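You operate a simulated robot arm through the tools that you are given. There is no shell and no other tool.

You run a simulated robot arm. Do the job below in one go: nothing can be reset, and whatever is moved stays where it is left.

TASK
Rinse the drain basket and the black ladle under the blue tap.
Fine: both lie in the rinse bowl and go on the drainer with nothing left on them; shut the tap after. What is to be rubbed or washed off counts as gone when no trace of it is left.
Where things are to end (x, y in the base frame): drain basket within 6 cm of [85, -27]; black ladle within 6 cm of [85, -1].

Only the result counts: the job must be done as asked and must still hold three seconds after the hand-in. Knocking over, shifting, dropping, spilling or breaking anything else fails it.

THE ROBOT
A 6-joint arm with a two-finger gripper, fixed in place. Base frame: the origin is on the floor under the middle of its stand, x ahead of it, y to its left, z up. Units: cm, degrees, N and s.
It reaches about 157.2 cm from its shoulder. Its first joint turns from -166.0 to 166.0 degrees. Payload 2.45 kg.
The tool frame sits at the grasp point between the pads (the TCP): z along the fingers, y along the line on which they close. The tips reach 2 cm beyond it. The gripper opens to 14 cm; its body begins 16.8 cm behind the TCP.
Orientation is that of the tool frame in the base frame, as a unit quaternion [x, y, z, w]. With the fingers straight down and closing along the base's y, the tool's x points along the base's -x, its y along +y and its z along -z.

THE INTERFACE
- The arm moves only by the tool play_rows. Its argument "steps" is a list of rows, each a list of 7 numbers: the turn, a rotation vector about the tool's x, y, z in degrees, then the shift along the tool's x, y, z in cm, then the gripper command, from -1 (fully open) to 1 (shut), values between in proportion. In form: [[ax, ay, az, x, y, z, gripper], ...]. A call has 1 to 20 rows; each row is the pose to reach, as a shift and turn from the pose commanded when the call began, along the tool's axes at that moment. Rows are played at 5 a second. More than 5 cm and 8.6 degrees between two rows, or a gripper value outside its range, and nothing of the call is played. Where a pose cannot be reached the arm comes as near as it can. A force on the tool above 40 N (or 10 N above the force at the start of the call, whichever is more), or a blocked arm, ends the call early, and 0.2 s more pass. Each finger travels about 4.5 cm/s and halts on what it meets, pressing with about 34 N; the grip force reading is that of the motor and also rises with nothing between the fingers. The clock runs only during rows and for 0.2 s after the last one: add rows that repeat a pose to give the fingers time. It gives the time, the measured TCP pose, the force on the tool (base axes), the opening and the grip force at its end, in the units of the frame above (readings bear some noise), with the torque about the TCP (base axes, N m) and any sound that the robot's microphone picked up.
- Cameras (640 x 400 px; columns grow to the right, rows downward): "scene" is fixed at [40.3, 64.69, 148.06]; the picture's right is [-0.57, -0.82, 0.00], its down [-0.48, 0.34, -0.81] and it looks along [0.66, -0.46, -0.59] (base axes); focal length 307 px, centre (320, 200). "wrist" rides on the gripper at [7.8, 1.1, -20.9] in the tool frame; the picture's right is [-0.14, 0.99, 0.00], its down [-0.92, -0.13, -0.37] and it looks along [-0.37, -0.05, 0.93] (tool axes); focal length 280 px, centre (320, 200). There is no depth. A picture from a camera that has moved, and an enlarged one, comes with that camera's place and axes in the base frame and with its lens. The place of the scene camera against the robot may be out by one fixed shift of up to 1.2 cm in any direction.
- capture(camera): a new picture of that camera. It takes no simulated time.
- enlarge(camera, box): a new picture of the part [left, top, right, bottom] of that camera's present view, enlarged. It takes no simulated time.
- finish_job(): hands the job in; it is judged then, once.

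Places have to be worked out from the pictures, the camera data and where the tool is seen. Open the gripper and draw the arm clear of the work before you hand the job in, unless the task says otherwise.

The tools are called after "Request:" as name(argument=value, ...) on one line, values as JSON. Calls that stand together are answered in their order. play_rows: Moves the arm, as the interface text tells. Its arguments: {"type":"object","properties":{"steps":{"type":"array","items":{"type":"array","items":{"type":"number"}}}},"required":["steps"]} The other tools are called the same way: capture (camera) takes a picture; enlarge (camera, box) takes an enlarged picture of a part of a camera's view; finish_job () hands the job in.

At the start:

```text
clock: 0.0
position: [68.96, 31.32, 126.8]
ee_rot: [-0.001, 1.0, 0.0, -0.001]
force: [0.1, 0.0, -0.2]
ft_torque: [-0.01, -0.03, -0.01]
finger_gap: 13.99
finger_force: 0.0
```

scene: 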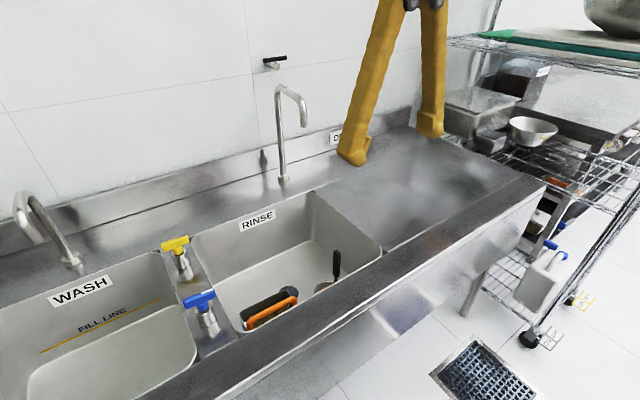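
wrist: 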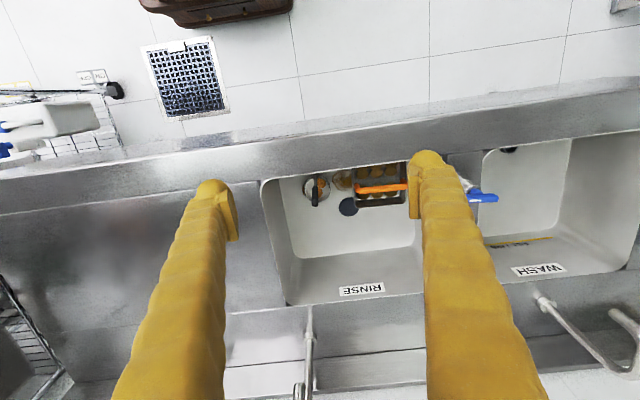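

I start by looking closer at the bowl, the taps and the drainer before moving anything.

Request:
enlarge(camera="scene", box=[160, 180, 400, 340])

Request:
enlarge(camera="wrist", box=[240, 130, 520, 310])

Request:
enlarge(camera="scene", box=[240, 40, 480, 200])

```text
2.50 times, centred on (280, 260) of scene
camera zoom: at [40.3, 64.69, 148.06], right [-0.57, -0.82, 0.0], down [-0.48, 0.34, -0.81], along [0.66, -0.46, -0.59], focal length 767 px, centre (420, 50)
```

zoom: 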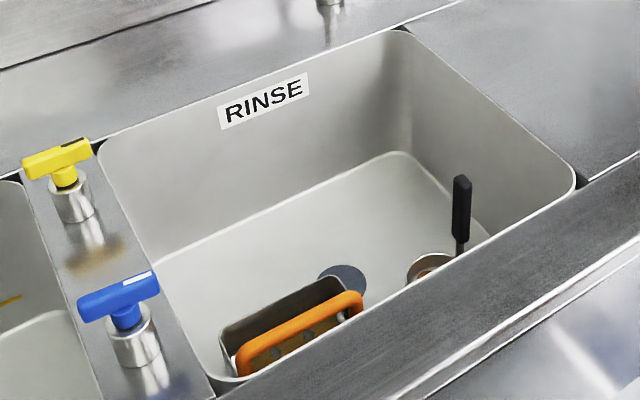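

```text
2.22 times, centred on (380, 220) of wrist
camera zoom: at [61.08, 32.37, 147.81], right [0.14, 0.99, 0.0], down [0.92, -0.13, 0.37], along [0.37, -0.05, -0.93], focal length 623 px, centre (187, 156)
```

zoom: 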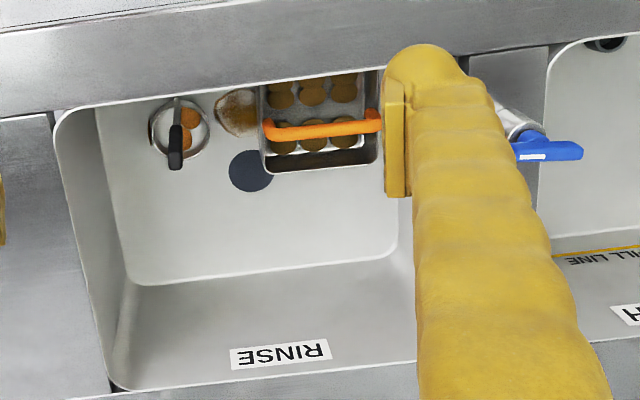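

```text
2.50 times, centred on (360, 120) of scene
camera zoom: at [40.3, 64.69, 148.06], right [-0.57, -0.82, 0.0], down [-0.48, 0.34, -0.81], along [0.66, -0.46, -0.59], focal length 767 px, centre (220, 400)
```

zoom: 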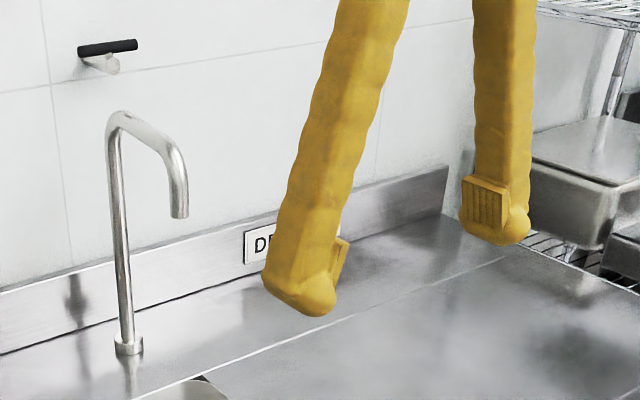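

The blue handle works out at about (87, 63, 93). The rinse bowl spans x 79–115 and y 16–57, with its rim near z 86 and floor near z 64. The basket's orange handle runs at (90, 39–54, 70). I move over the bowl for a closer view.

Request:
play_rows(steps=[[0, 0, 0, -1.5, 2, 3, -1], [0, 0, 0, -3, 4, 6, -1], [0, 0, 0, -4.5, 6, 9, -1], [0, 0, 0, -6, 8, 12, -1], [0, 0, 0, -7, 9.5, 15, -1], [0, 0, 0, -8, 10.7, 17, -1], [0, 0, 0, -8, 10.7, 17, -1]])

```text
clock: 1.6
position: [76.87, 41.91, 109.73]
ee_rot: [0.0, 1.0, 0.0, 0.0]
force: [0.3, -0.1, -0.5]
ft_torque: [-0.02, -0.06, 0.0]
finger_gap: 13.99
finger_force: 0.0
```

The arm is above the bowl now. I take a wrist picture and an enlarged one of the objects.

Request:
capture(camera="wrist")

Request:
enlarge(camera="wrist", box=[160, 60, 480, 260])

Request:
capture(camera="scene")

```text
taken
camera wrist: at [69.02, 43.03, 130.78], right [0.14, 0.99, 0.0], down [0.92, -0.13, 0.37], along [0.37, -0.05, -0.93], focal length 280 px, centre (320, 200)
```

wrist: 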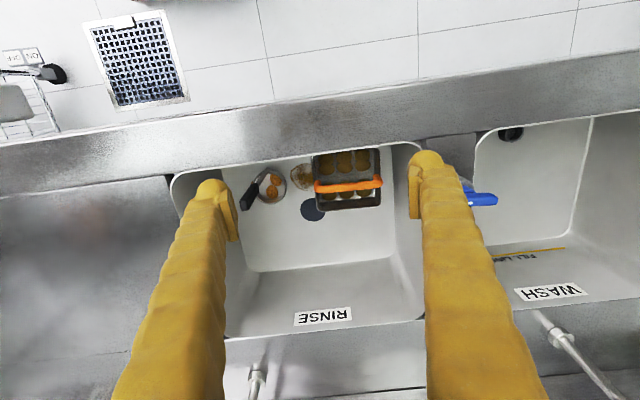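

```text
2.00 times, centred on (320, 160) of wrist
camera zoom: at [69.02, 43.03, 130.78], right [0.14, 0.99, 0.0], down [0.92, -0.13, 0.37], along [0.37, -0.05, -0.93], focal length 561 px, centre (320, 280)
```

zoom: 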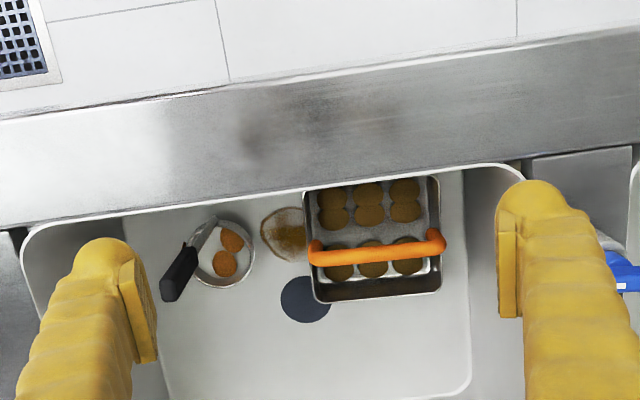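

```text
taken
```

scene: 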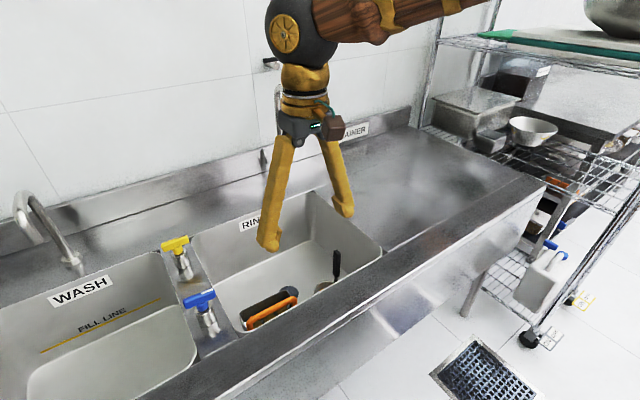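

The brown spots inside the basket and the ladle look like the residue. I need to see the rinse spout's outlet, so I back off and tilt the wrist camera forward toward it.

Request:
play_rows(steps=[[0, -6.5, 0, 1.8, -2, -2.5, -1], [0, -13, 0, 3.6, -4, -5, -1], [0, -19.5, 0, 5.4, -6, -7.5, -1], [0, -26, 0, 7.2, -8, -10, -1], [0, -33, 0, 9, -10, -12.5, -1], [0, -40, 0, 11, -12, -15, -1], [0, -40, 0, 11, -12, -15, -1]])

Request:
capture(camera="wrist")

```text
clock: 3.2
position: [65.93, 30.01, 124.8]
ee_rot: [0.0, 0.94, 0.0, 0.342]
force: [0.2, -0.5, 0.1]
ft_torque: [-0.01, -0.02, -0.01]
finger_gap: 14.01
finger_force: 0.1
```

```text
taken
camera wrist: at [46.44, 31.09, 135.87], right [0.11, 0.99, 0.09], down [0.47, -0.13, 0.87], along [0.88, -0.05, -0.48], focal length 280 px, centre (320, 200)
```

wrist: 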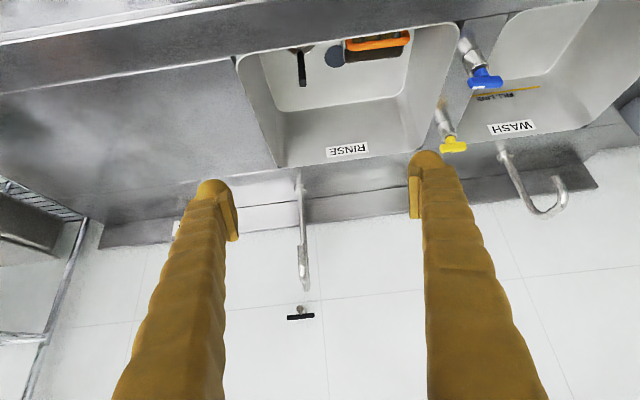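

The picture is upside down, but the rinse spout is in view. I enlarge the spout, the taps and the bowl.

Request:
enlarge(camera="wrist", box=[230, 160, 390, 330])

Request:
enlarge(camera="wrist", box=[400, 20, 600, 220])

Request:
enlarge(camera="wrist", box=[230, 10, 480, 170])

Request:
enlarge(camera="scene", box=[200, 60, 360, 200])

```text
2.35 times, centred on (310, 245) of wrist
camera zoom: at [46.44, 31.09, 135.87], right [0.11, 0.99, 0.09], down [0.47, -0.13, 0.87], along [0.88, -0.05, -0.48], focal length 660 px, centre (344, 94)
```

zoom: 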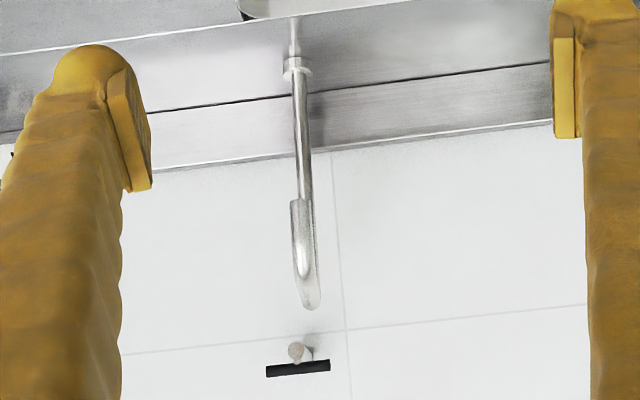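

```text
2.00 times, centred on (500, 120) of wrist
camera zoom: at [46.44, 31.09, 135.87], right [0.11, 0.99, 0.09], down [0.47, -0.13, 0.87], along [0.88, -0.05, -0.48], focal length 561 px, centre (-40, 360)
```

zoom: 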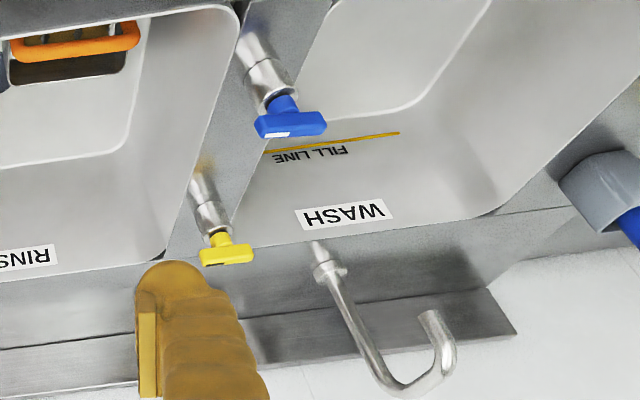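

```text
2.50 times, centred on (355, 90) of wrist
camera zoom: at [46.44, 31.09, 135.87], right [0.11, 0.99, 0.09], down [0.47, -0.13, 0.87], along [0.88, -0.05, -0.48], focal length 701 px, centre (232, 475)
```

zoom: 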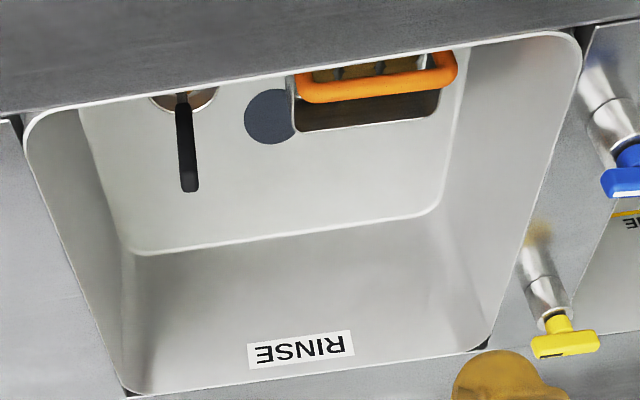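

```text
2.86 times, centred on (280, 130) of scene
camera zoom: at [40.3, 64.69, 148.06], right [-0.57, -0.82, 0.0], down [-0.48, 0.34, -0.81], along [0.66, -0.46, -0.59], focal length 877 px, centre (434, 400)
```

zoom: 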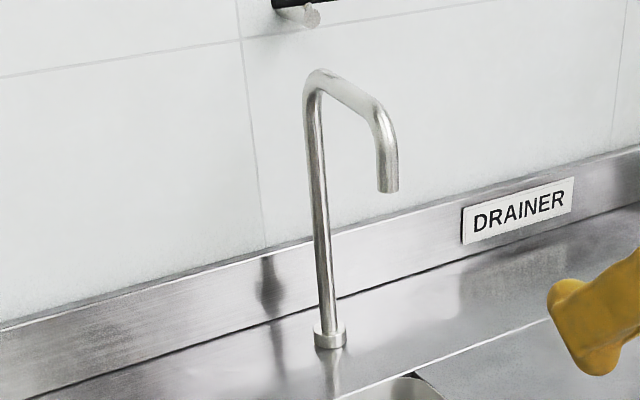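

The outlet works out at about (109, 22, 114) and its base at (129, 20, 86), so the stream falls in the back right corner of the bowl. I zoom in on the taps and the bowl from the scene camera.

Request:
enlarge(camera="scene", box=[150, 220, 240, 350])

Request:
enlarge(camera="scene", box=[230, 230, 350, 340])

Request:
enlarge(camera="wrist", box=[420, 20, 520, 170])

Request:
enlarge(camera="scene", box=[240, 40, 300, 80])

```text
3.08 times, centred on (195, 285) of scene
camera zoom: at [40.3, 64.69, 148.06], right [-0.57, -0.82, 0.0], down [-0.48, 0.34, -0.81], along [0.66, -0.46, -0.59], focal length 944 px, centre (705, -62)
```

zoom: 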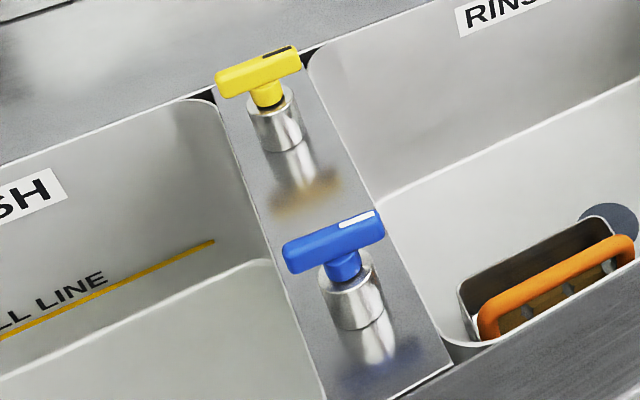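

```text
3.64 times, centred on (290, 285) of scene
camera zoom: at [40.3, 64.69, 148.06], right [-0.57, -0.82, 0.0], down [-0.48, 0.34, -0.81], along [0.66, -0.46, -0.59], focal length 1116 px, centre (429, -109)
```

zoom: 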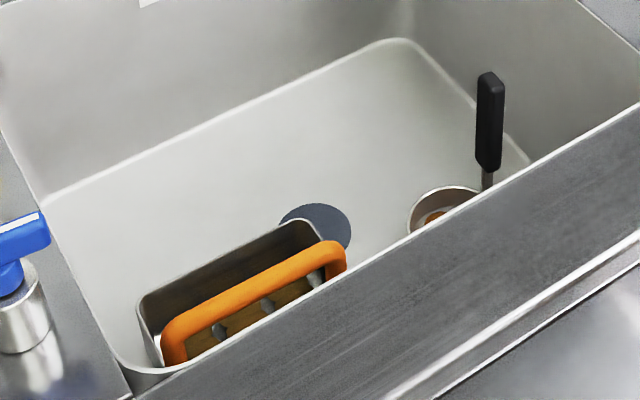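

```text
2.67 times, centred on (470, 95) of wrist
camera zoom: at [46.44, 31.09, 135.87], right [0.11, 0.99, 0.09], down [0.47, -0.13, 0.87], along [0.88, -0.05, -0.48], focal length 748 px, centre (-80, 480)
```

zoom: 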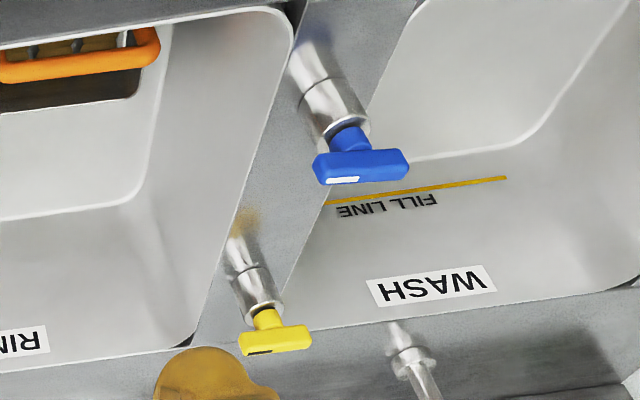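

```text
10.00 times, centred on (270, 60) of scene
camera zoom: at [40.3, 64.69, 148.06], right [-0.57, -0.82, 0.0], down [-0.48, 0.34, -0.81], along [0.66, -0.46, -0.59], focal length 3069 px, centre (820, 1600)
```

zoom: 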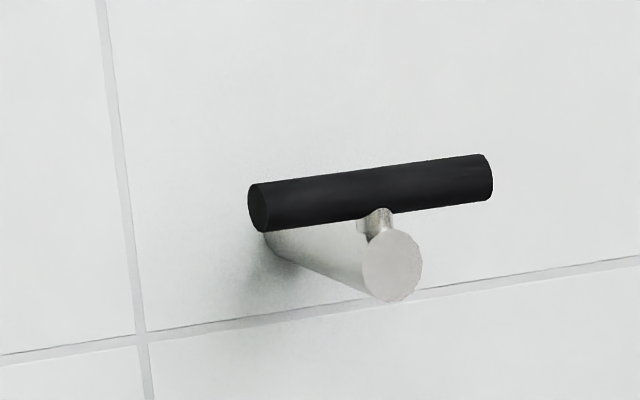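

The blue T-handle is centred on its post at about (87.0, 62.8, 93.3), with its bar along y. I un-tilt the tool and travel toward it at a safe height.

Request:
play_rows(steps=[[0, 6.67, 0, -0.4, 2.5, 1.8, -1], [0, 13.33, 0, -0.8, 5, 3.6, -1], [0, 20, 0, -1.2, 7.5, 5.5, -1], [0, 26.67, 0, -1.6, 10, 7.4, -1], [0, 33.33, 0, -2, 12.5, 9.3, -1], [0, 40, 0, -2.4, 15, 11.15, -1], [0, 40, 0, -2.4, 15, 11.15, -1]])

Request:
enlarge(camera="wrist", box=[230, 100, 430, 230])

```text
clock: 4.8
position: [74.94, 44.99, 117.92]
ee_rot: [0.001, 1.0, 0.001, -0.001]
force: [0.8, 0.2, -0.4]
ft_torque: [-0.03, -0.02, -0.02]
finger_gap: 14.0
finger_force: 0.0
```

```text
3.08 times, centred on (330, 165) of wrist
camera zoom: at [67.08, 46.06, 138.84], right [0.14, 0.99, 0.0], down [0.92, -0.13, 0.37], along [0.36, -0.05, -0.93], focal length 863 px, centre (289, 308)
```

zoom: 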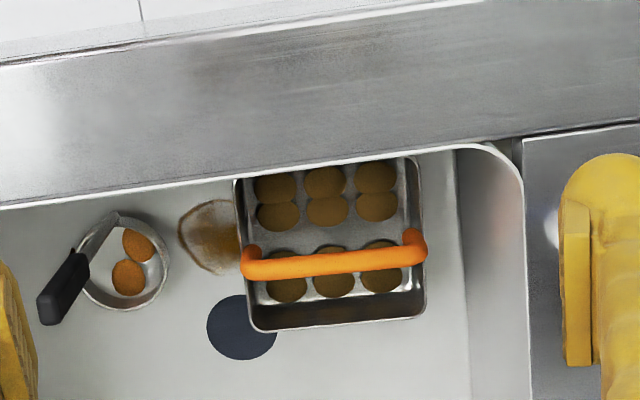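

The basket floor carries several brown discs and the ladle two. The ladle's handle stands nearly upright, with its top at about (84, 29, 90). I go over the blue tap and yaw the gripper by 90° so it closes across the T-bar.

Request:
play_rows(steps=[[0, 0, -8.2, -1.1, 1.6, 1.26, -1], [0, 0, -16.4, -2.2, 3.2, 2.5, -1], [0, 0, -24.6, -3.3, 4.8, 3.8, -1], [0, 0, -32.8, -4.4, 6.5, 5.0, -1], [0, 0, -41, -5.5, 8.1, 6.3, -1], [0, 0, -49.1, -6.6, 9.7, 7.6, -1], [0, 0, -57.3, -7.7, 11.3, 8.8, -1], [0, 0, -65.5, -8.8, 12.9, 10.1, -1], [0, 0, -73.7, -9.9, 14.6, 11.4, -1], [0, 0, -81.9, -11, 16.2, 12.6, -1], [0, 0, -90, -12.06, 17.8, 13.9, -0.3], [0, 0, -90, -12.06, 17.8, 13.9, -0.3], [0, 0, -90, -12.06, 17.8, 13.9, -0.3]])

Request:
capture(camera="wrist")

Request:
enlarge(camera="scene", box=[120, 150, 320, 330])

```text
clock: 7.6
position: [87.08, 62.69, 103.77]
ee_rot: [0.708, -0.707, 0.0, 0.0]
force: [0.3, 0.1, 0.3]
ft_torque: [0.0, -0.01, 0.0]
finger_gap: 9.1
finger_force: 0.1
```

```text
taken
camera wrist: at [85.9, 54.91, 124.86], right [-0.99, 0.14, 0.0], down [0.13, 0.92, 0.37], along [0.05, 0.36, -0.93], focal length 280 px, centre (320, 200)
```

wrist: 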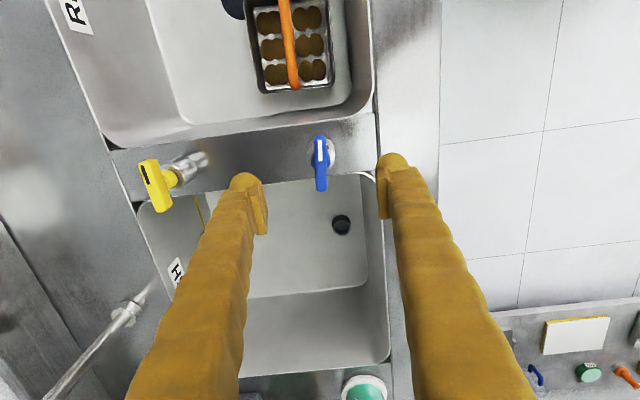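

```text
2.22 times, centred on (220, 240) of scene
camera zoom: at [40.3, 64.69, 148.06], right [-0.57, -0.82, 0.0], down [-0.48, 0.34, -0.81], along [0.66, -0.46, -0.59], focal length 682 px, centre (542, 111)
```

zoom: 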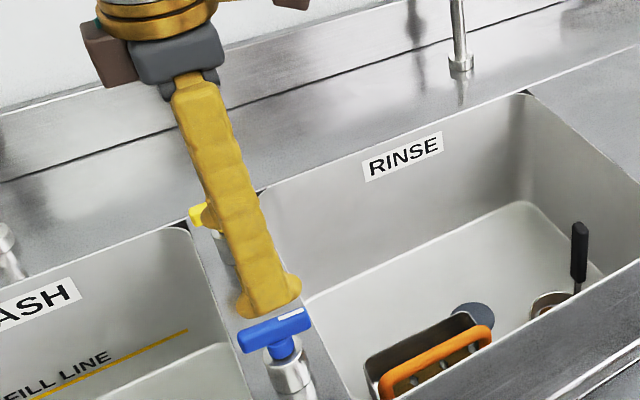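

The wrist view puts the blue T-bar's centre at (87.0, 63.0, 93.3), aligned along y. I lower over it and close the fingers on the bar.

Request:
play_rows(steps=[[0, 0, 0, -0.2, 0, 3, -0.3], [0, 0, 0, -0.3, 0, 6, -0.3], [0, 0, 0, -0.3, 0, 8.5, -0.3], [0, 0, 0, -0.3, 0, 10.1, -0.3], [0, 0, 0, -0.3, 0, 10.1, 0.3], [0, 0, 0, -0.3, 0, 10.1, 1], [0, 0, 0, -0.3, 0, 10.1, 1], [0, 0, 0, -0.3, 0, 10.1, 1], [0, 0, 0, -0.3, 0, 10.1, 1], [0, 0, 0, -0.3, 0, 10.1, 1]])

Request:
capture(camera="wrist")

```text
clock: 9.8
position: [86.93, 62.96, 93.74]
ee_rot: [0.708, -0.707, -0.001, 0.0]
force: [-5.8, -1.2, -0.6]
ft_torque: [-0.03, 0.06, 0.02]
finger_gap: 1.32
finger_force: 34.9
```

```text
taken
camera wrist: at [85.87, 55.25, 114.78], right [-0.99, 0.14, 0.0], down [0.13, 0.92, 0.37], along [0.05, 0.36, -0.93], focal length 280 px, centre (320, 200)
```

wrist: 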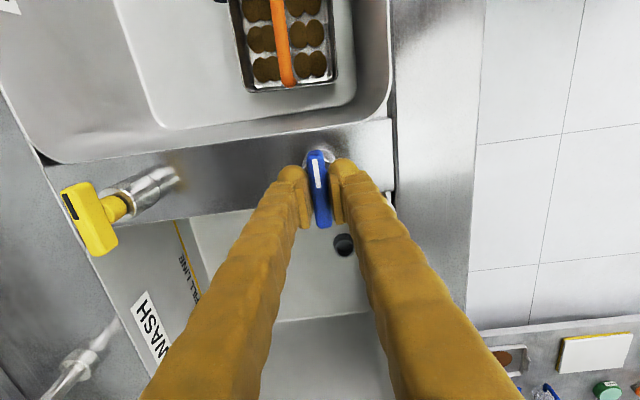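

The bar is held, with the gap at 1.3 cm. I try turning it counter-clockwise (seen from above) in small steps and watch the torque.

Request:
play_rows(steps=[[0, 0, -5, 0, 0, 0, 1], [0, 0, -10, 0, 0, 0, 1], [0, 0, -15, 0, 0, 0, 1], [0, 0, -20, 0, 0, 0, 1]])

Request:
enlarge(camera="scene", box=[120, 50, 400, 340])

Request:
capture(camera="wrist")

```text
clock: 10.8
position: [86.97, 63.03, 93.81]
ee_rot: [0.819, -0.574, 0.0, 0.001]
force: [-19.2, -8.9, 2.0]
ft_torque: [-0.09, 0.14, 0.02]
finger_gap: 1.29
finger_force: 40.0
```

```text
1.38 times, centred on (260, 195) of scene
camera zoom: at [40.3, 64.69, 148.06], right [-0.57, -0.82, 0.0], down [-0.48, 0.34, -0.81], along [0.66, -0.46, -0.59], focal length 423 px, centre (403, 207)
```

zoom: 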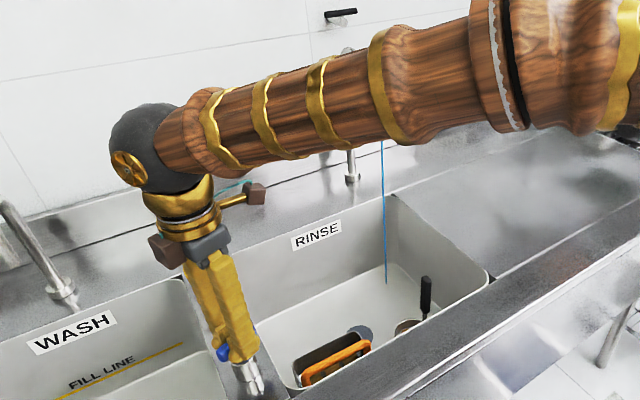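

```text
taken
camera wrist: at [88.6, 55.35, 114.78], right [-0.98, -0.21, 0.0], down [-0.2, 0.91, 0.37], along [-0.08, 0.36, -0.93], focal length 280 px, centre (320, 200)
```

wrist: 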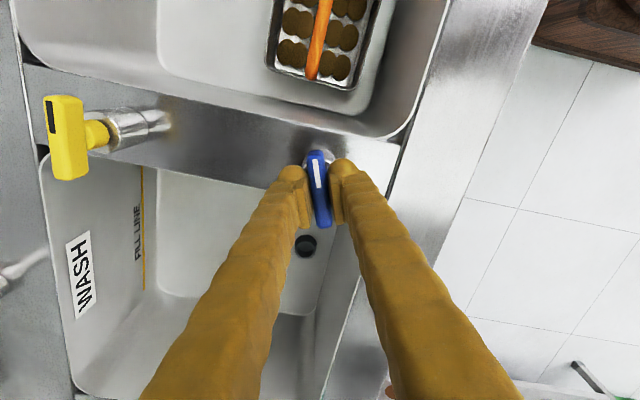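

Water is running from the rinse spout as a thin stream at about 20° of turn. The tap opens this way, so I turn it further for a fuller stream and ease the small sideways load.

Request:
play_rows(steps=[[0, 0, -6, -0.03, 0.1, 0, 1], [0, 0, -12, -0.06, 0.2, 0, 1], [0, 0, -18, -0.06, 0.2, 0, 1], [0, 0, -24, -0.06, 0.2, 0, 1], [0, 0, -30, -0.06, 0.2, 0, 1], [0, 0, -36, -0.06, 0.2, 0, 1], [0, 0, -42, -0.06, 0.2, 0, 1]])

Request:
enlarge(camera="scene", box=[120, 50, 400, 340])

```text
clock: 12.4
position: [87.02, 63.03, 93.77]
ee_rot: [0.97, -0.242, 0.0, 0.0]
force: [37.6, -0.8, -11.8]
ft_torque: [-0.03, -0.41, -0.01]
finger_gap: 1.28
finger_force: 39.5
```

```text
1.38 times, centred on (260, 195) of scene
camera zoom: at [40.3, 64.69, 148.06], right [-0.57, -0.82, 0.0], down [-0.48, 0.34, -0.81], along [0.66, -0.46, -0.59], focal length 423 px, centre (403, 207)
```

zoom: 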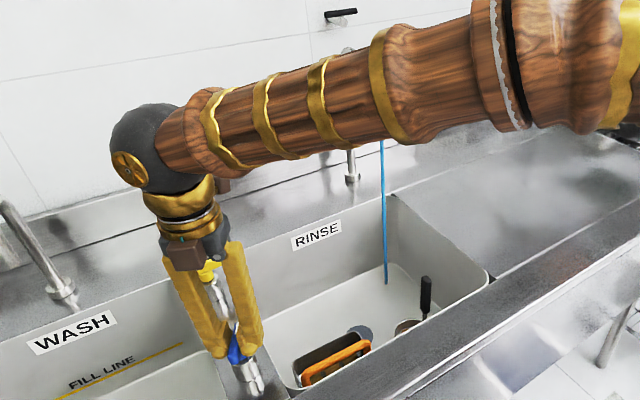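

The stream is thicker at about 62° of turn, but the side load has reached 38 N. I shift back slightly to relieve it and turn to about 85°.

Request:
play_rows(steps=[[0, 0, 0, 0.13, -0.07, 0, 1], [0, 0, -6, 0.15, -0.08, 0, 1], [0, 0, -12, 0.15, -0.08, 0, 1], [0, 0, -18, 0.15, -0.08, 0, 1], [0, 0, -23, 0.15, -0.08, 0, 1]])

Request:
enlarge(camera="scene", box=[120, 50, 400, 340])

Request:
capture(camera="wrist")

```text
clock: 13.6
position: [86.94, 63.11, 93.83]
ee_rot: [0.999, -0.045, -0.001, 0.001]
force: [-15.5, -20.1, 1.6]
ft_torque: [-0.16, 0.36, -0.6]
finger_gap: 1.3
finger_force: 39.9
```

```text
1.38 times, centred on (260, 195) of scene
camera zoom: at [40.3, 64.69, 148.06], right [-0.57, -0.82, 0.0], down [-0.48, 0.34, -0.81], along [0.66, -0.46, -0.59], focal length 423 px, centre (403, 207)
```

zoom: 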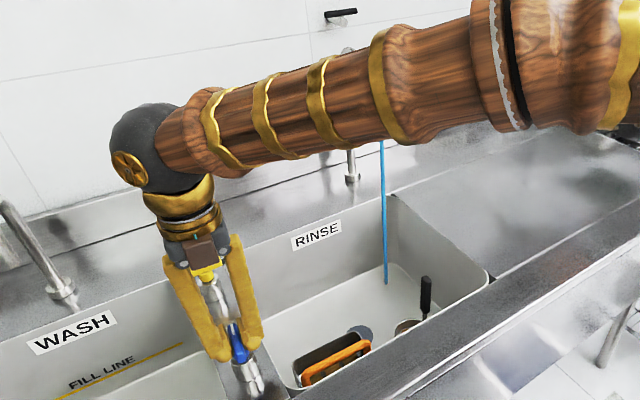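

```text
taken
camera wrist: at [94.58, 61.26, 114.78], right [-0.22, -0.97, 0.0], down [-0.91, 0.21, 0.37], along [-0.36, 0.08, -0.93], focal length 280 px, centre (320, 200)
```

wrist: 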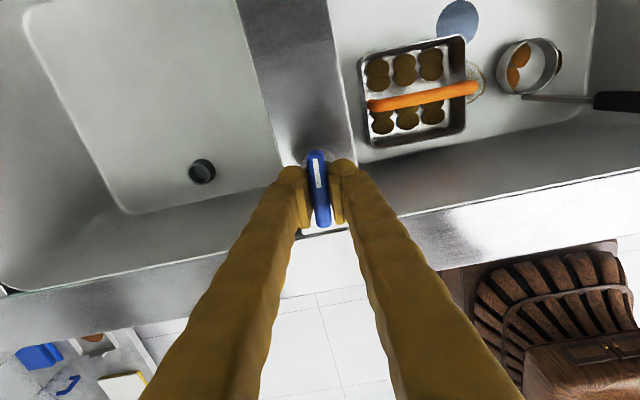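

The tap is open close to its end stop. I release the bar, wait for the fingers, and rise straight up.

Request:
play_rows(steps=[[0, 0, 0, 0, 0, 0, 0.5], [0, 0, 0, 0, 0, 0, 0.2], [0, 0, 0, 0, 0, 0, 0.2], [0, 0, 0, 0, 0, 0, 0.2], [0, 0, 0, 0, 0, -3, 0.2], [0, 0, 0, 0, 0, -7, 0.2], [0, 0, 0, 0, 0, -11, 0.2], [0, 0, 0, 0, 0, -15, 0.2], [0, 0, 0, 0, 0, -15, 0.2]])

Request:
capture(camera="wrist")

Request:
capture(camera="scene")

```text
clock: 15.6
position: [86.94, 63.02, 108.76]
ee_rot: [0.999, -0.044, 0.0, -0.001]
force: [-0.1, -0.7, 0.7]
ft_torque: [0.01, 0.03, 0.01]
finger_gap: 5.59
finger_force: 0.0
```

```text
taken
camera wrist: at [94.6, 61.26, 129.79], right [-0.22, -0.97, 0.0], down [-0.91, 0.21, 0.37], along [-0.36, 0.08, -0.93], focal length 280 px, centre (320, 200)
```

wrist: 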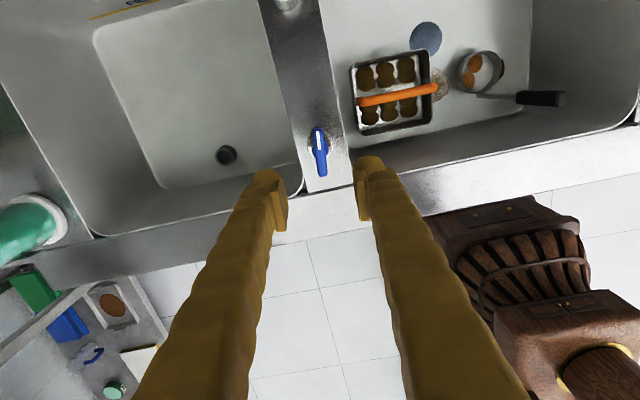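

```text
taken
```

scene: 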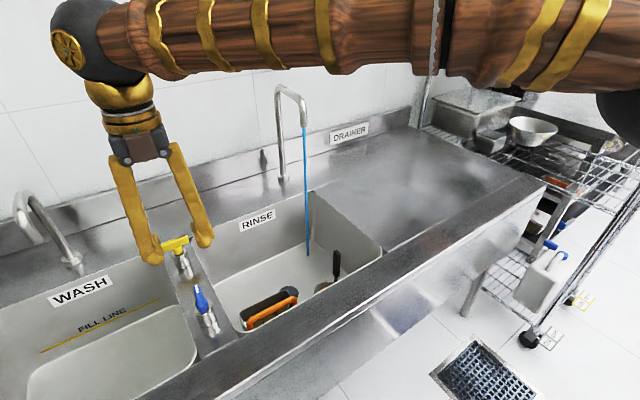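

The stream falls at about (109, 22.5). I zoom in on the ladle from both cameras to fix its handle position.

Request:
enlarge(camera="wrist", box=[430, 30, 590, 130])

Request:
enlarge(camera="scene", box=[290, 230, 370, 310])

```text
4.00 times, centred on (510, 80) of wrist
camera zoom: at [94.6, 61.26, 129.79], right [-0.22, -0.97, 0.0], down [-0.91, 0.21, 0.37], along [-0.36, 0.08, -0.93], focal length 1122 px, centre (-440, 680)
```

zoom: 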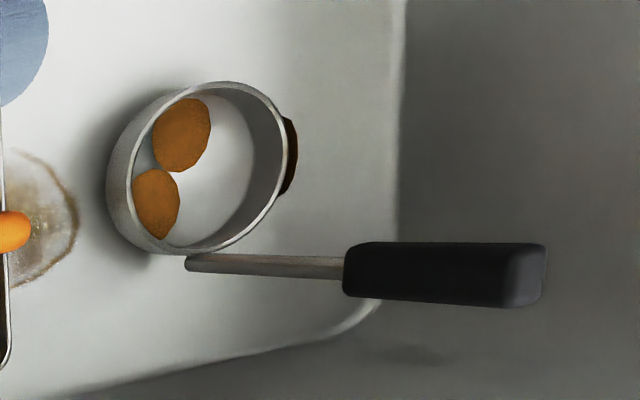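

```text
5.00 times, centred on (330, 270) of scene
camera zoom: at [40.3, 64.69, 148.06], right [-0.57, -0.82, 0.0], down [-0.48, 0.34, -0.81], along [0.66, -0.46, -0.59], focal length 1534 px, centre (270, -150)
```

zoom: 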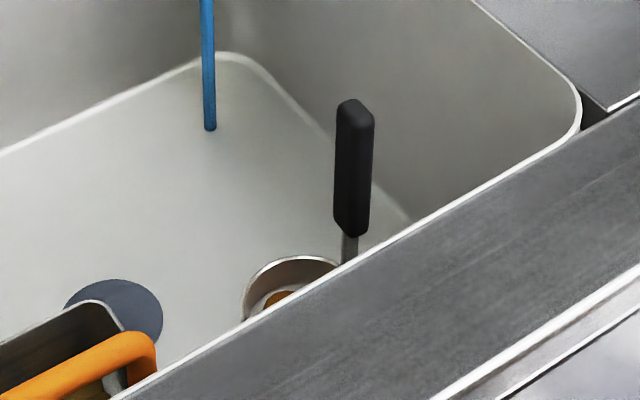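

The ladle's handle top is at about (85.2, 28.0, 87.3) and its cup centre near (90, 29.4). There is another brown spot on the outside of the cup, on its -y side. I move the arm to the front of the ladle at a safe height and square up the yaw.

Request:
play_rows(steps=[[0, 0, -0.6, -1.5, 4, -0.5, 0.0], [0, 0, -1.2, -3.0, 8, -1, 0.0], [0, 0, -1.8, -4.6, 12, -1.5, 0.0], [0, 0, -2.4, -6.2, 16, -2, 0.0], [0, 0, -3, -7.7, 20, -2.5, 0.0], [0, 0, -3.6, -9.2, 24, -3, 0.0], [0, 0, -4.2, -10.8, 28, -3.5, 0.0], [0, 0, -4.8, -12.3, 32, -4, 0.0], [0, 0, -5.05, -13.87, 36.16, -4, 0.0], [0, 0, -5.05, -13.87, 36.16, -4, 0.0]])

```text
clock: 17.8
position: [69.91, 28.31, 112.84]
ee_rot: [1.0, -0.001, -0.001, 0.0]
force: [0.0, 0.7, 0.0]
ft_torque: [0.0, 0.01, 0.04]
finger_gap: 7.01
finger_force: 0.0
```

The yaw is square now. I lean the gripper back 45° and lower it to the pre-grasp point in front of the ladle handle, then look.

Request:
play_rows(steps=[[0, 7.5, 0, 0.7, 0, 2, 0.0], [0, 15, 0, 1.4, 0, 4.5, 0.0], [0, 22.5, 0, 2.1, 0, 7.5, 0.0], [0, 30, 0, 2.9, 0, 10.5, 0.0], [0, 37.5, 0, 3.7, 0, 13.5, 0.0], [0, 45, 0, 4.6, 0.1, 16.3, 0.0], [0, 45, 0, 4.6, 0.1, 16.3, 0.0]])

Request:
capture(camera="wrist")

Request:
capture(camera="scene")

```text
clock: 19.4
position: [74.55, 28.06, 96.51]
ee_rot: [0.924, -0.002, 0.382, 0.0]
force: [0.2, -0.1, 0.0]
ft_torque: [-0.03, 0.06, -0.03]
finger_gap: 7.02
finger_force: 0.1
```

```text
taken
camera wrist: at [65.25, 26.99, 116.93], right [-0.1, -0.99, -0.1], down [-0.91, 0.13, -0.39], along [0.4, 0.05, -0.92], focal length 280 px, centre (320, 200)
```

wrist: 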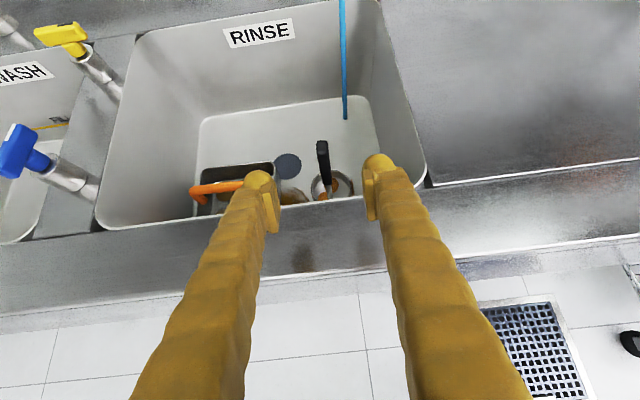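

```text
taken
```

scene: 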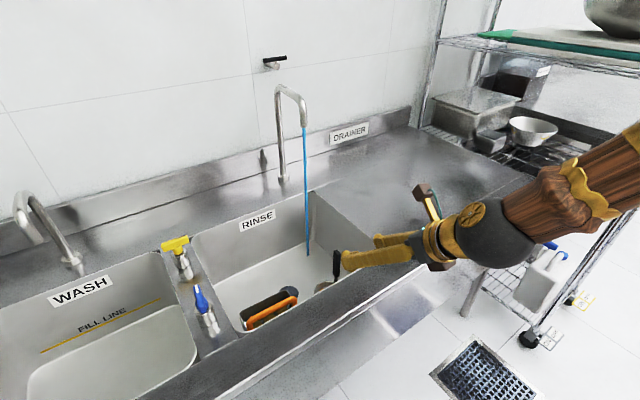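

The camera is upright now and shows the handle between the fingers. I enlarge it to check lateral alignment.

Request:
enlarge(camera="wrist", box=[240, 120, 400, 220])

```text
4.00 times, centred on (320, 170) of wrist
camera zoom: at [65.25, 26.99, 116.93], right [-0.1, -0.99, -0.1], down [-0.91, 0.13, -0.39], along [0.4, 0.05, -0.92], focal length 1122 px, centre (320, 320)
```

zoom: 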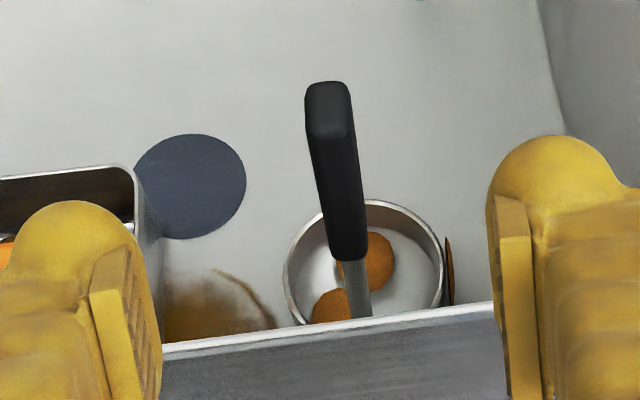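

The handle stands at about (85.0, 27.8). I advance along the tool axis onto it and close.

Request:
play_rows(steps=[[0, 0, 0, -0.3, 0.26, 4, 0.0], [0, 0, 0, -0.6, 0.26, 8, 0.0], [0, 0, 0, -0.9, 0.26, 12, 0.0], [0, 0, 0, -1.1, 0.26, 15.8, 0.0], [0, 0, 0, -1.1, 0.26, 15.8, 0.0], [0, 0, 0, -1.1, 0.26, 15.8, 0.5], [0, 0, 0, -1.1, 0.26, 15.8, 1], [0, 0, 0, -1.1, 0.26, 15.8, 1], [0, 0, 0, -1.1, 0.26, 15.8, 1], [0, 0, 0, -1.1, 0.26, 15.8, 1], [0, 0, 0, -1.1, 0.26, 15.8, 1]])

Request:
capture(camera="wrist")

Request:
enlarge(camera="scene", box=[260, 200, 440, 320])

```text
clock: 21.8
position: [84.94, 27.79, 84.55]
ee_rot: [0.924, 0.0, 0.383, 0.0]
force: [-0.1, 0.3, 0.5]
ft_torque: [-0.03, 0.01, 0.0]
finger_gap: 1.37
finger_force: 33.9
```

```text
taken
camera wrist: at [75.64, 26.76, 105.01], right [-0.1, -0.99, -0.1], down [-0.91, 0.13, -0.39], along [0.4, 0.05, -0.92], focal length 280 px, centre (320, 200)
```

wrist: 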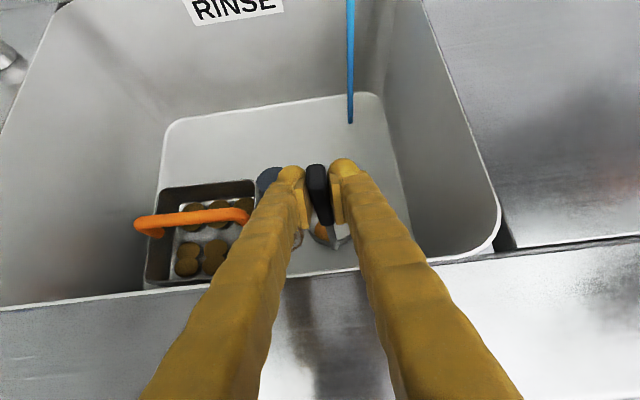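

```text
3.33 times, centred on (350, 260) of scene
camera zoom: at [40.3, 64.69, 148.06], right [-0.57, -0.82, 0.0], down [-0.48, 0.34, -0.81], along [0.66, -0.46, -0.59], focal length 1023 px, centre (220, 0)
```

zoom: 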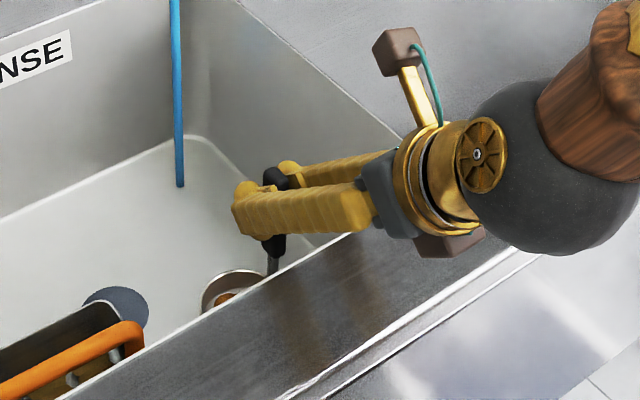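

The handle is held, with the gap at 1.4 cm. I lift the ladle slowly by about 9 cm and check that it comes along without slipping.

Request:
play_rows(steps=[[0, 0, 0, 0.7, 0, -0.7, 1], [0, 0, 0, 1.6, 0, -1.6, 1], [0, 0, 0, 2.8, 0, -2.8, 1], [0, 0, 0, 4.2, 0, -4.2, 1], [0, 0, 0, 5.4, 0, -5.4, 1], [0, 0, 0, 6.4, 0, -6.4, 1], [0, 0, 0, 6.4, 0, -6.4, 1]])

Request:
capture(camera="wrist")

Request:
enlarge(camera="scene", box=[260, 180, 440, 300])

```text
clock: 23.4
position: [85.05, 27.81, 93.56]
ee_rot: [0.924, 0.0, 0.383, 0.0]
force: [0.2, -0.2, -0.4]
ft_torque: [0.01, 0.04, -0.01]
finger_gap: 1.36
finger_force: 33.3
```

```text
taken
camera wrist: at [75.71, 26.81, 114.04], right [-0.1, -0.99, -0.1], down [-0.91, 0.13, -0.39], along [0.4, 0.05, -0.92], focal length 280 px, centre (320, 200)
```

wrist: 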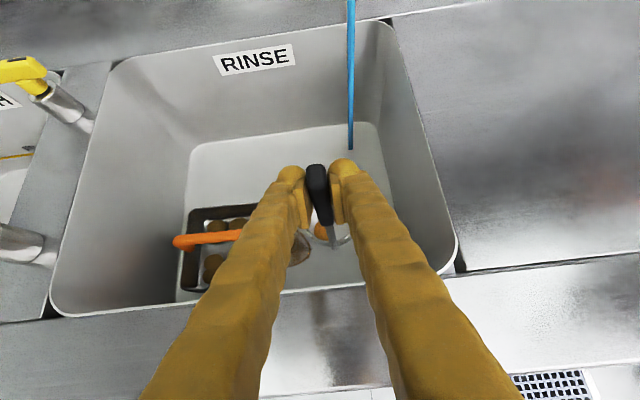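

```text
3.33 times, centred on (350, 240) of scene
camera zoom: at [40.3, 64.69, 148.06], right [-0.57, -0.82, 0.0], down [-0.48, 0.34, -0.81], along [0.66, -0.46, -0.59], focal length 1023 px, centre (220, 67)
```

zoom: 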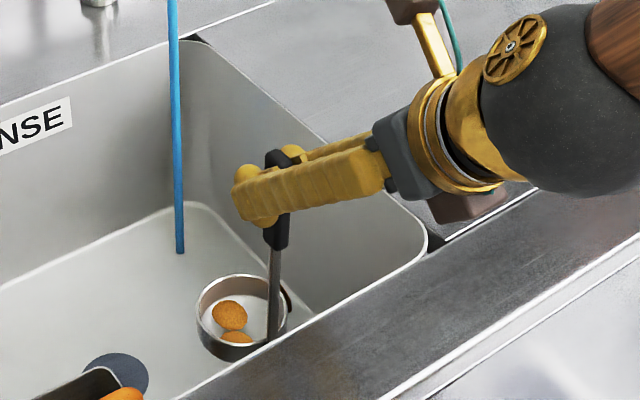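

The ladle is held firmly. The stream lands at about (108, 22), so I carry the cup under it inside the bowl, with the handle at x ≈ 103.5.

Request:
play_rows(steps=[[0, 0, 0, 2.5, 1, 1.9, 1], [0, 0, 0, 5, 2, 3.8, 1], [0, 0, 0, 7.4, 3, 5.7, 1], [0, 0, 0, 9.9, 4, 7.6, 1], [0, 0, 0, 12.3, 5, 9.5, 1], [0, 0, 0, 14.77, 5.9, 11.3, 1], [0, 0, 0, 14.77, 5.9, 11.3, 1]])

Request:
capture(camera="wrist")

Request:
enlarge(camera="scene", box=[240, 100, 420, 260])

```text
clock: 25.0
position: [103.5, 21.98, 96.06]
ee_rot: [0.924, 0.0, 0.382, 0.0]
force: [-0.4, 0.5, -1.2]
ft_torque: [0.01, 0.07, 0.01]
finger_gap: 1.38
finger_force: 33.6
```

```text
taken
camera wrist: at [94.19, 20.86, 116.44], right [-0.1, -0.99, -0.1], down [-0.91, 0.13, -0.39], along [0.4, 0.05, -0.92], focal length 280 px, centre (320, 200)
```

wrist: 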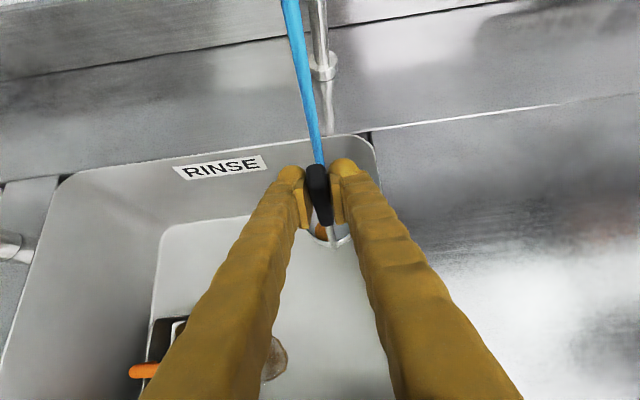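

```text
2.50 times, centred on (330, 180) of scene
camera zoom: at [40.3, 64.69, 148.06], right [-0.57, -0.82, 0.0], down [-0.48, 0.34, -0.81], along [0.66, -0.46, -0.59], focal length 767 px, centre (295, 250)
```

zoom: 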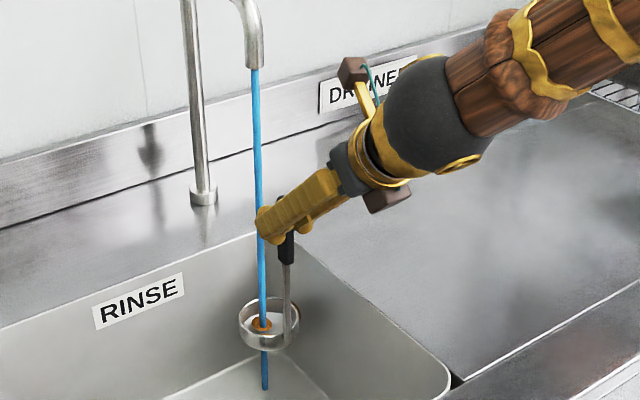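

The stream passes right over one of the spots in the cup. I hold here for a few seconds and check whether the spot fades.

Request:
play_rows(steps=[[0, 0, 0, 0, 0, 0, 1], [0, 0, 0, 0, 0, 0, 1], [0, 0, 0, 0, 0, 0, 1], [0, 0, 0, 0, 0, 0, 1], [0, 0, 0, 0, 0, 0, 1], [0, 0, 0, 0, 0, 0, 1], [0, 0, 0, 0, 0, 0, 1], [0, 0, 0, 0, 0, 0, 1], [0, 0, 0, 0, 0, 0, 1], [0, 0, 0, 0, 0, 0, 1]])

Request:
enlarge(camera="scene", box=[310, 200, 380, 250])

```text
clock: 27.2
position: [103.42, 22.07, 96.1]
ee_rot: [0.924, -0.001, 0.383, 0.001]
force: [-1.0, 0.3, -0.6]
ft_torque: [-0.01, 0.07, 0.0]
finger_gap: 1.33
finger_force: 34.0
```

```text
8.00 times, centred on (345, 225) of scene
camera zoom: at [40.3, 64.69, 148.06], right [-0.57, -0.82, 0.0], down [-0.48, 0.34, -0.81], along [0.66, -0.46, -0.59], focal length 2455 px, centre (120, 0)
```

zoom: 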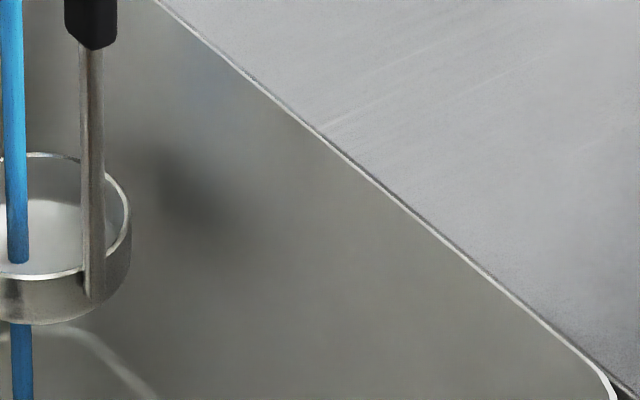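

I re-centre the zoom on the cup.

Request:
enlarge(camera="scene", box=[280, 190, 360, 250])

```text
6.67 times, centred on (320, 220) of scene
camera zoom: at [40.3, 64.69, 148.06], right [-0.57, -0.82, 0.0], down [-0.48, 0.34, -0.81], along [0.66, -0.46, -0.59], focal length 2046 px, centre (320, 67)
```

zoom: 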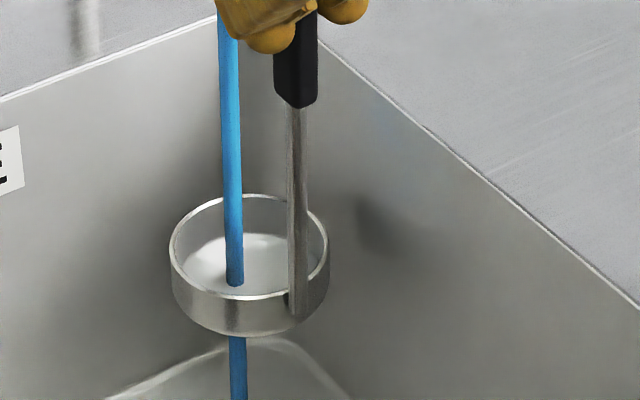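

Both spots inside the cup are gone. The remaining one sits on the outer wall at the cup's -y side, so I shift the ladle so the stream runs down that outer wall and hold.

Request:
play_rows(steps=[[0, 0, 0, 0.2, -1.5, 0.2, 1], [0, 0, 0, 0.4, -3, 0.4, 1], [0, 0, 0, 0.42, -3.9, 0.42, 1], [0, 0, 0, 0.42, -3.9, 0.42, 1], [0, 0, 0, 0.42, -3.9, 0.42, 1], [0, 0, 0, 0.42, -3.9, 0.42, 1], [0, 0, 0, 0.42, -3.9, 0.42, 1], [0, 0, 0, 0.42, -3.9, 0.42, 1], [0, 0, 0, 0.42, -3.9, 0.42, 1], [0, 0, 0, 0.42, -3.9, 0.42, 1], [0, 0, 0, 0.42, -3.9, 0.42, 1], [0, 0, 0, 0.42, -3.9, 0.42, 1]])

Request:
enlarge(camera="scene", box=[270, 190, 350, 250])

Request:
enlarge(camera="wrist", box=[270, 100, 400, 260])

```text
clock: 29.8
position: [103.97, 25.69, 96.05]
ee_rot: [0.924, -0.001, 0.382, 0.0]
force: [-1.0, -0.2, -1.5]
ft_torque: [-0.04, 0.01, -0.01]
finger_gap: 1.38
finger_force: 33.4
```

```text
6.67 times, centred on (310, 220) of scene
camera zoom: at [40.3, 64.69, 148.06], right [-0.57, -0.82, 0.0], down [-0.48, 0.34, -0.81], along [0.66, -0.46, -0.59], focal length 2046 px, centre (387, 67)
```

zoom: 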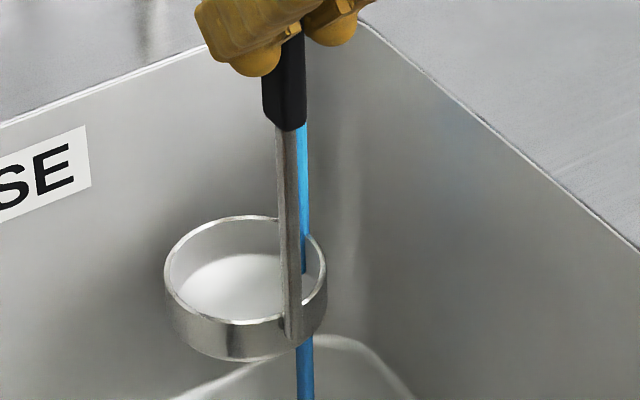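

```text
2.50 times, centred on (335, 180) of wrist
camera zoom: at [94.76, 24.8, 116.45], right [-0.1, -0.99, -0.1], down [-0.91, 0.13, -0.39], along [0.4, 0.05, -0.92], focal length 701 px, centre (282, 250)
```

zoom: 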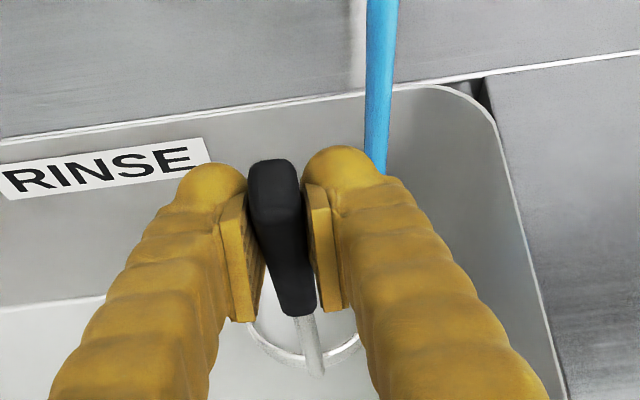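

The stream seems to fall just inside the rim here. I shift the ladle about 0.9 cm further in +y so it runs down the outside, and hold.

Request:
play_rows(steps=[[0, 0, 0, 0, -0.9, 0, 1], [0, 0, 0, 0, -0.9, 0, 1], [0, 0, 0, 0, -0.9, 0, 1], [0, 0, 0, 0, -0.9, 0, 1], [0, 0, 0, 0, -0.9, 0, 1], [0, 0, 0, 0, -0.9, 0, 1], [0, 0, 0, 0, -0.9, 0, 1], [0, 0, 0, 0, -0.9, 0, 1], [0, 0, 0, 0, -0.9, 0, 1], [0, 0, 0, 0, -0.9, 0, 1]])

Request:
enlarge(camera="scene", box=[270, 190, 350, 250])

```text
clock: 32.0
position: [104.15, 26.8, 96.09]
ee_rot: [0.924, 0.0, 0.382, 0.0]
force: [0.5, -1.0, -1.0]
ft_torque: [-0.03, 0.04, 0.01]
finger_gap: 1.36
finger_force: 33.6
```

```text
6.67 times, centred on (310, 220) of scene
camera zoom: at [40.3, 64.69, 148.06], right [-0.57, -0.82, 0.0], down [-0.48, 0.34, -0.81], along [0.66, -0.46, -0.59], focal length 2046 px, centre (387, 67)
```

zoom: 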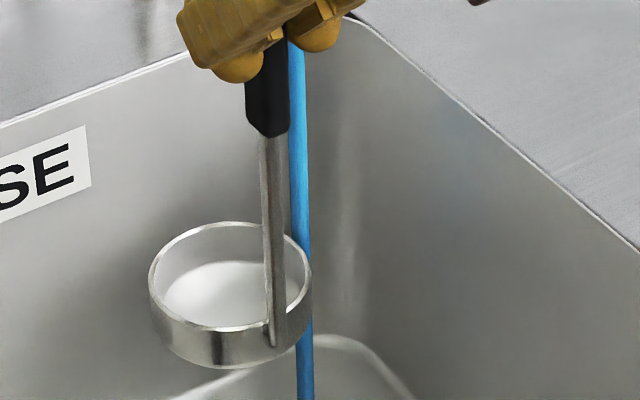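

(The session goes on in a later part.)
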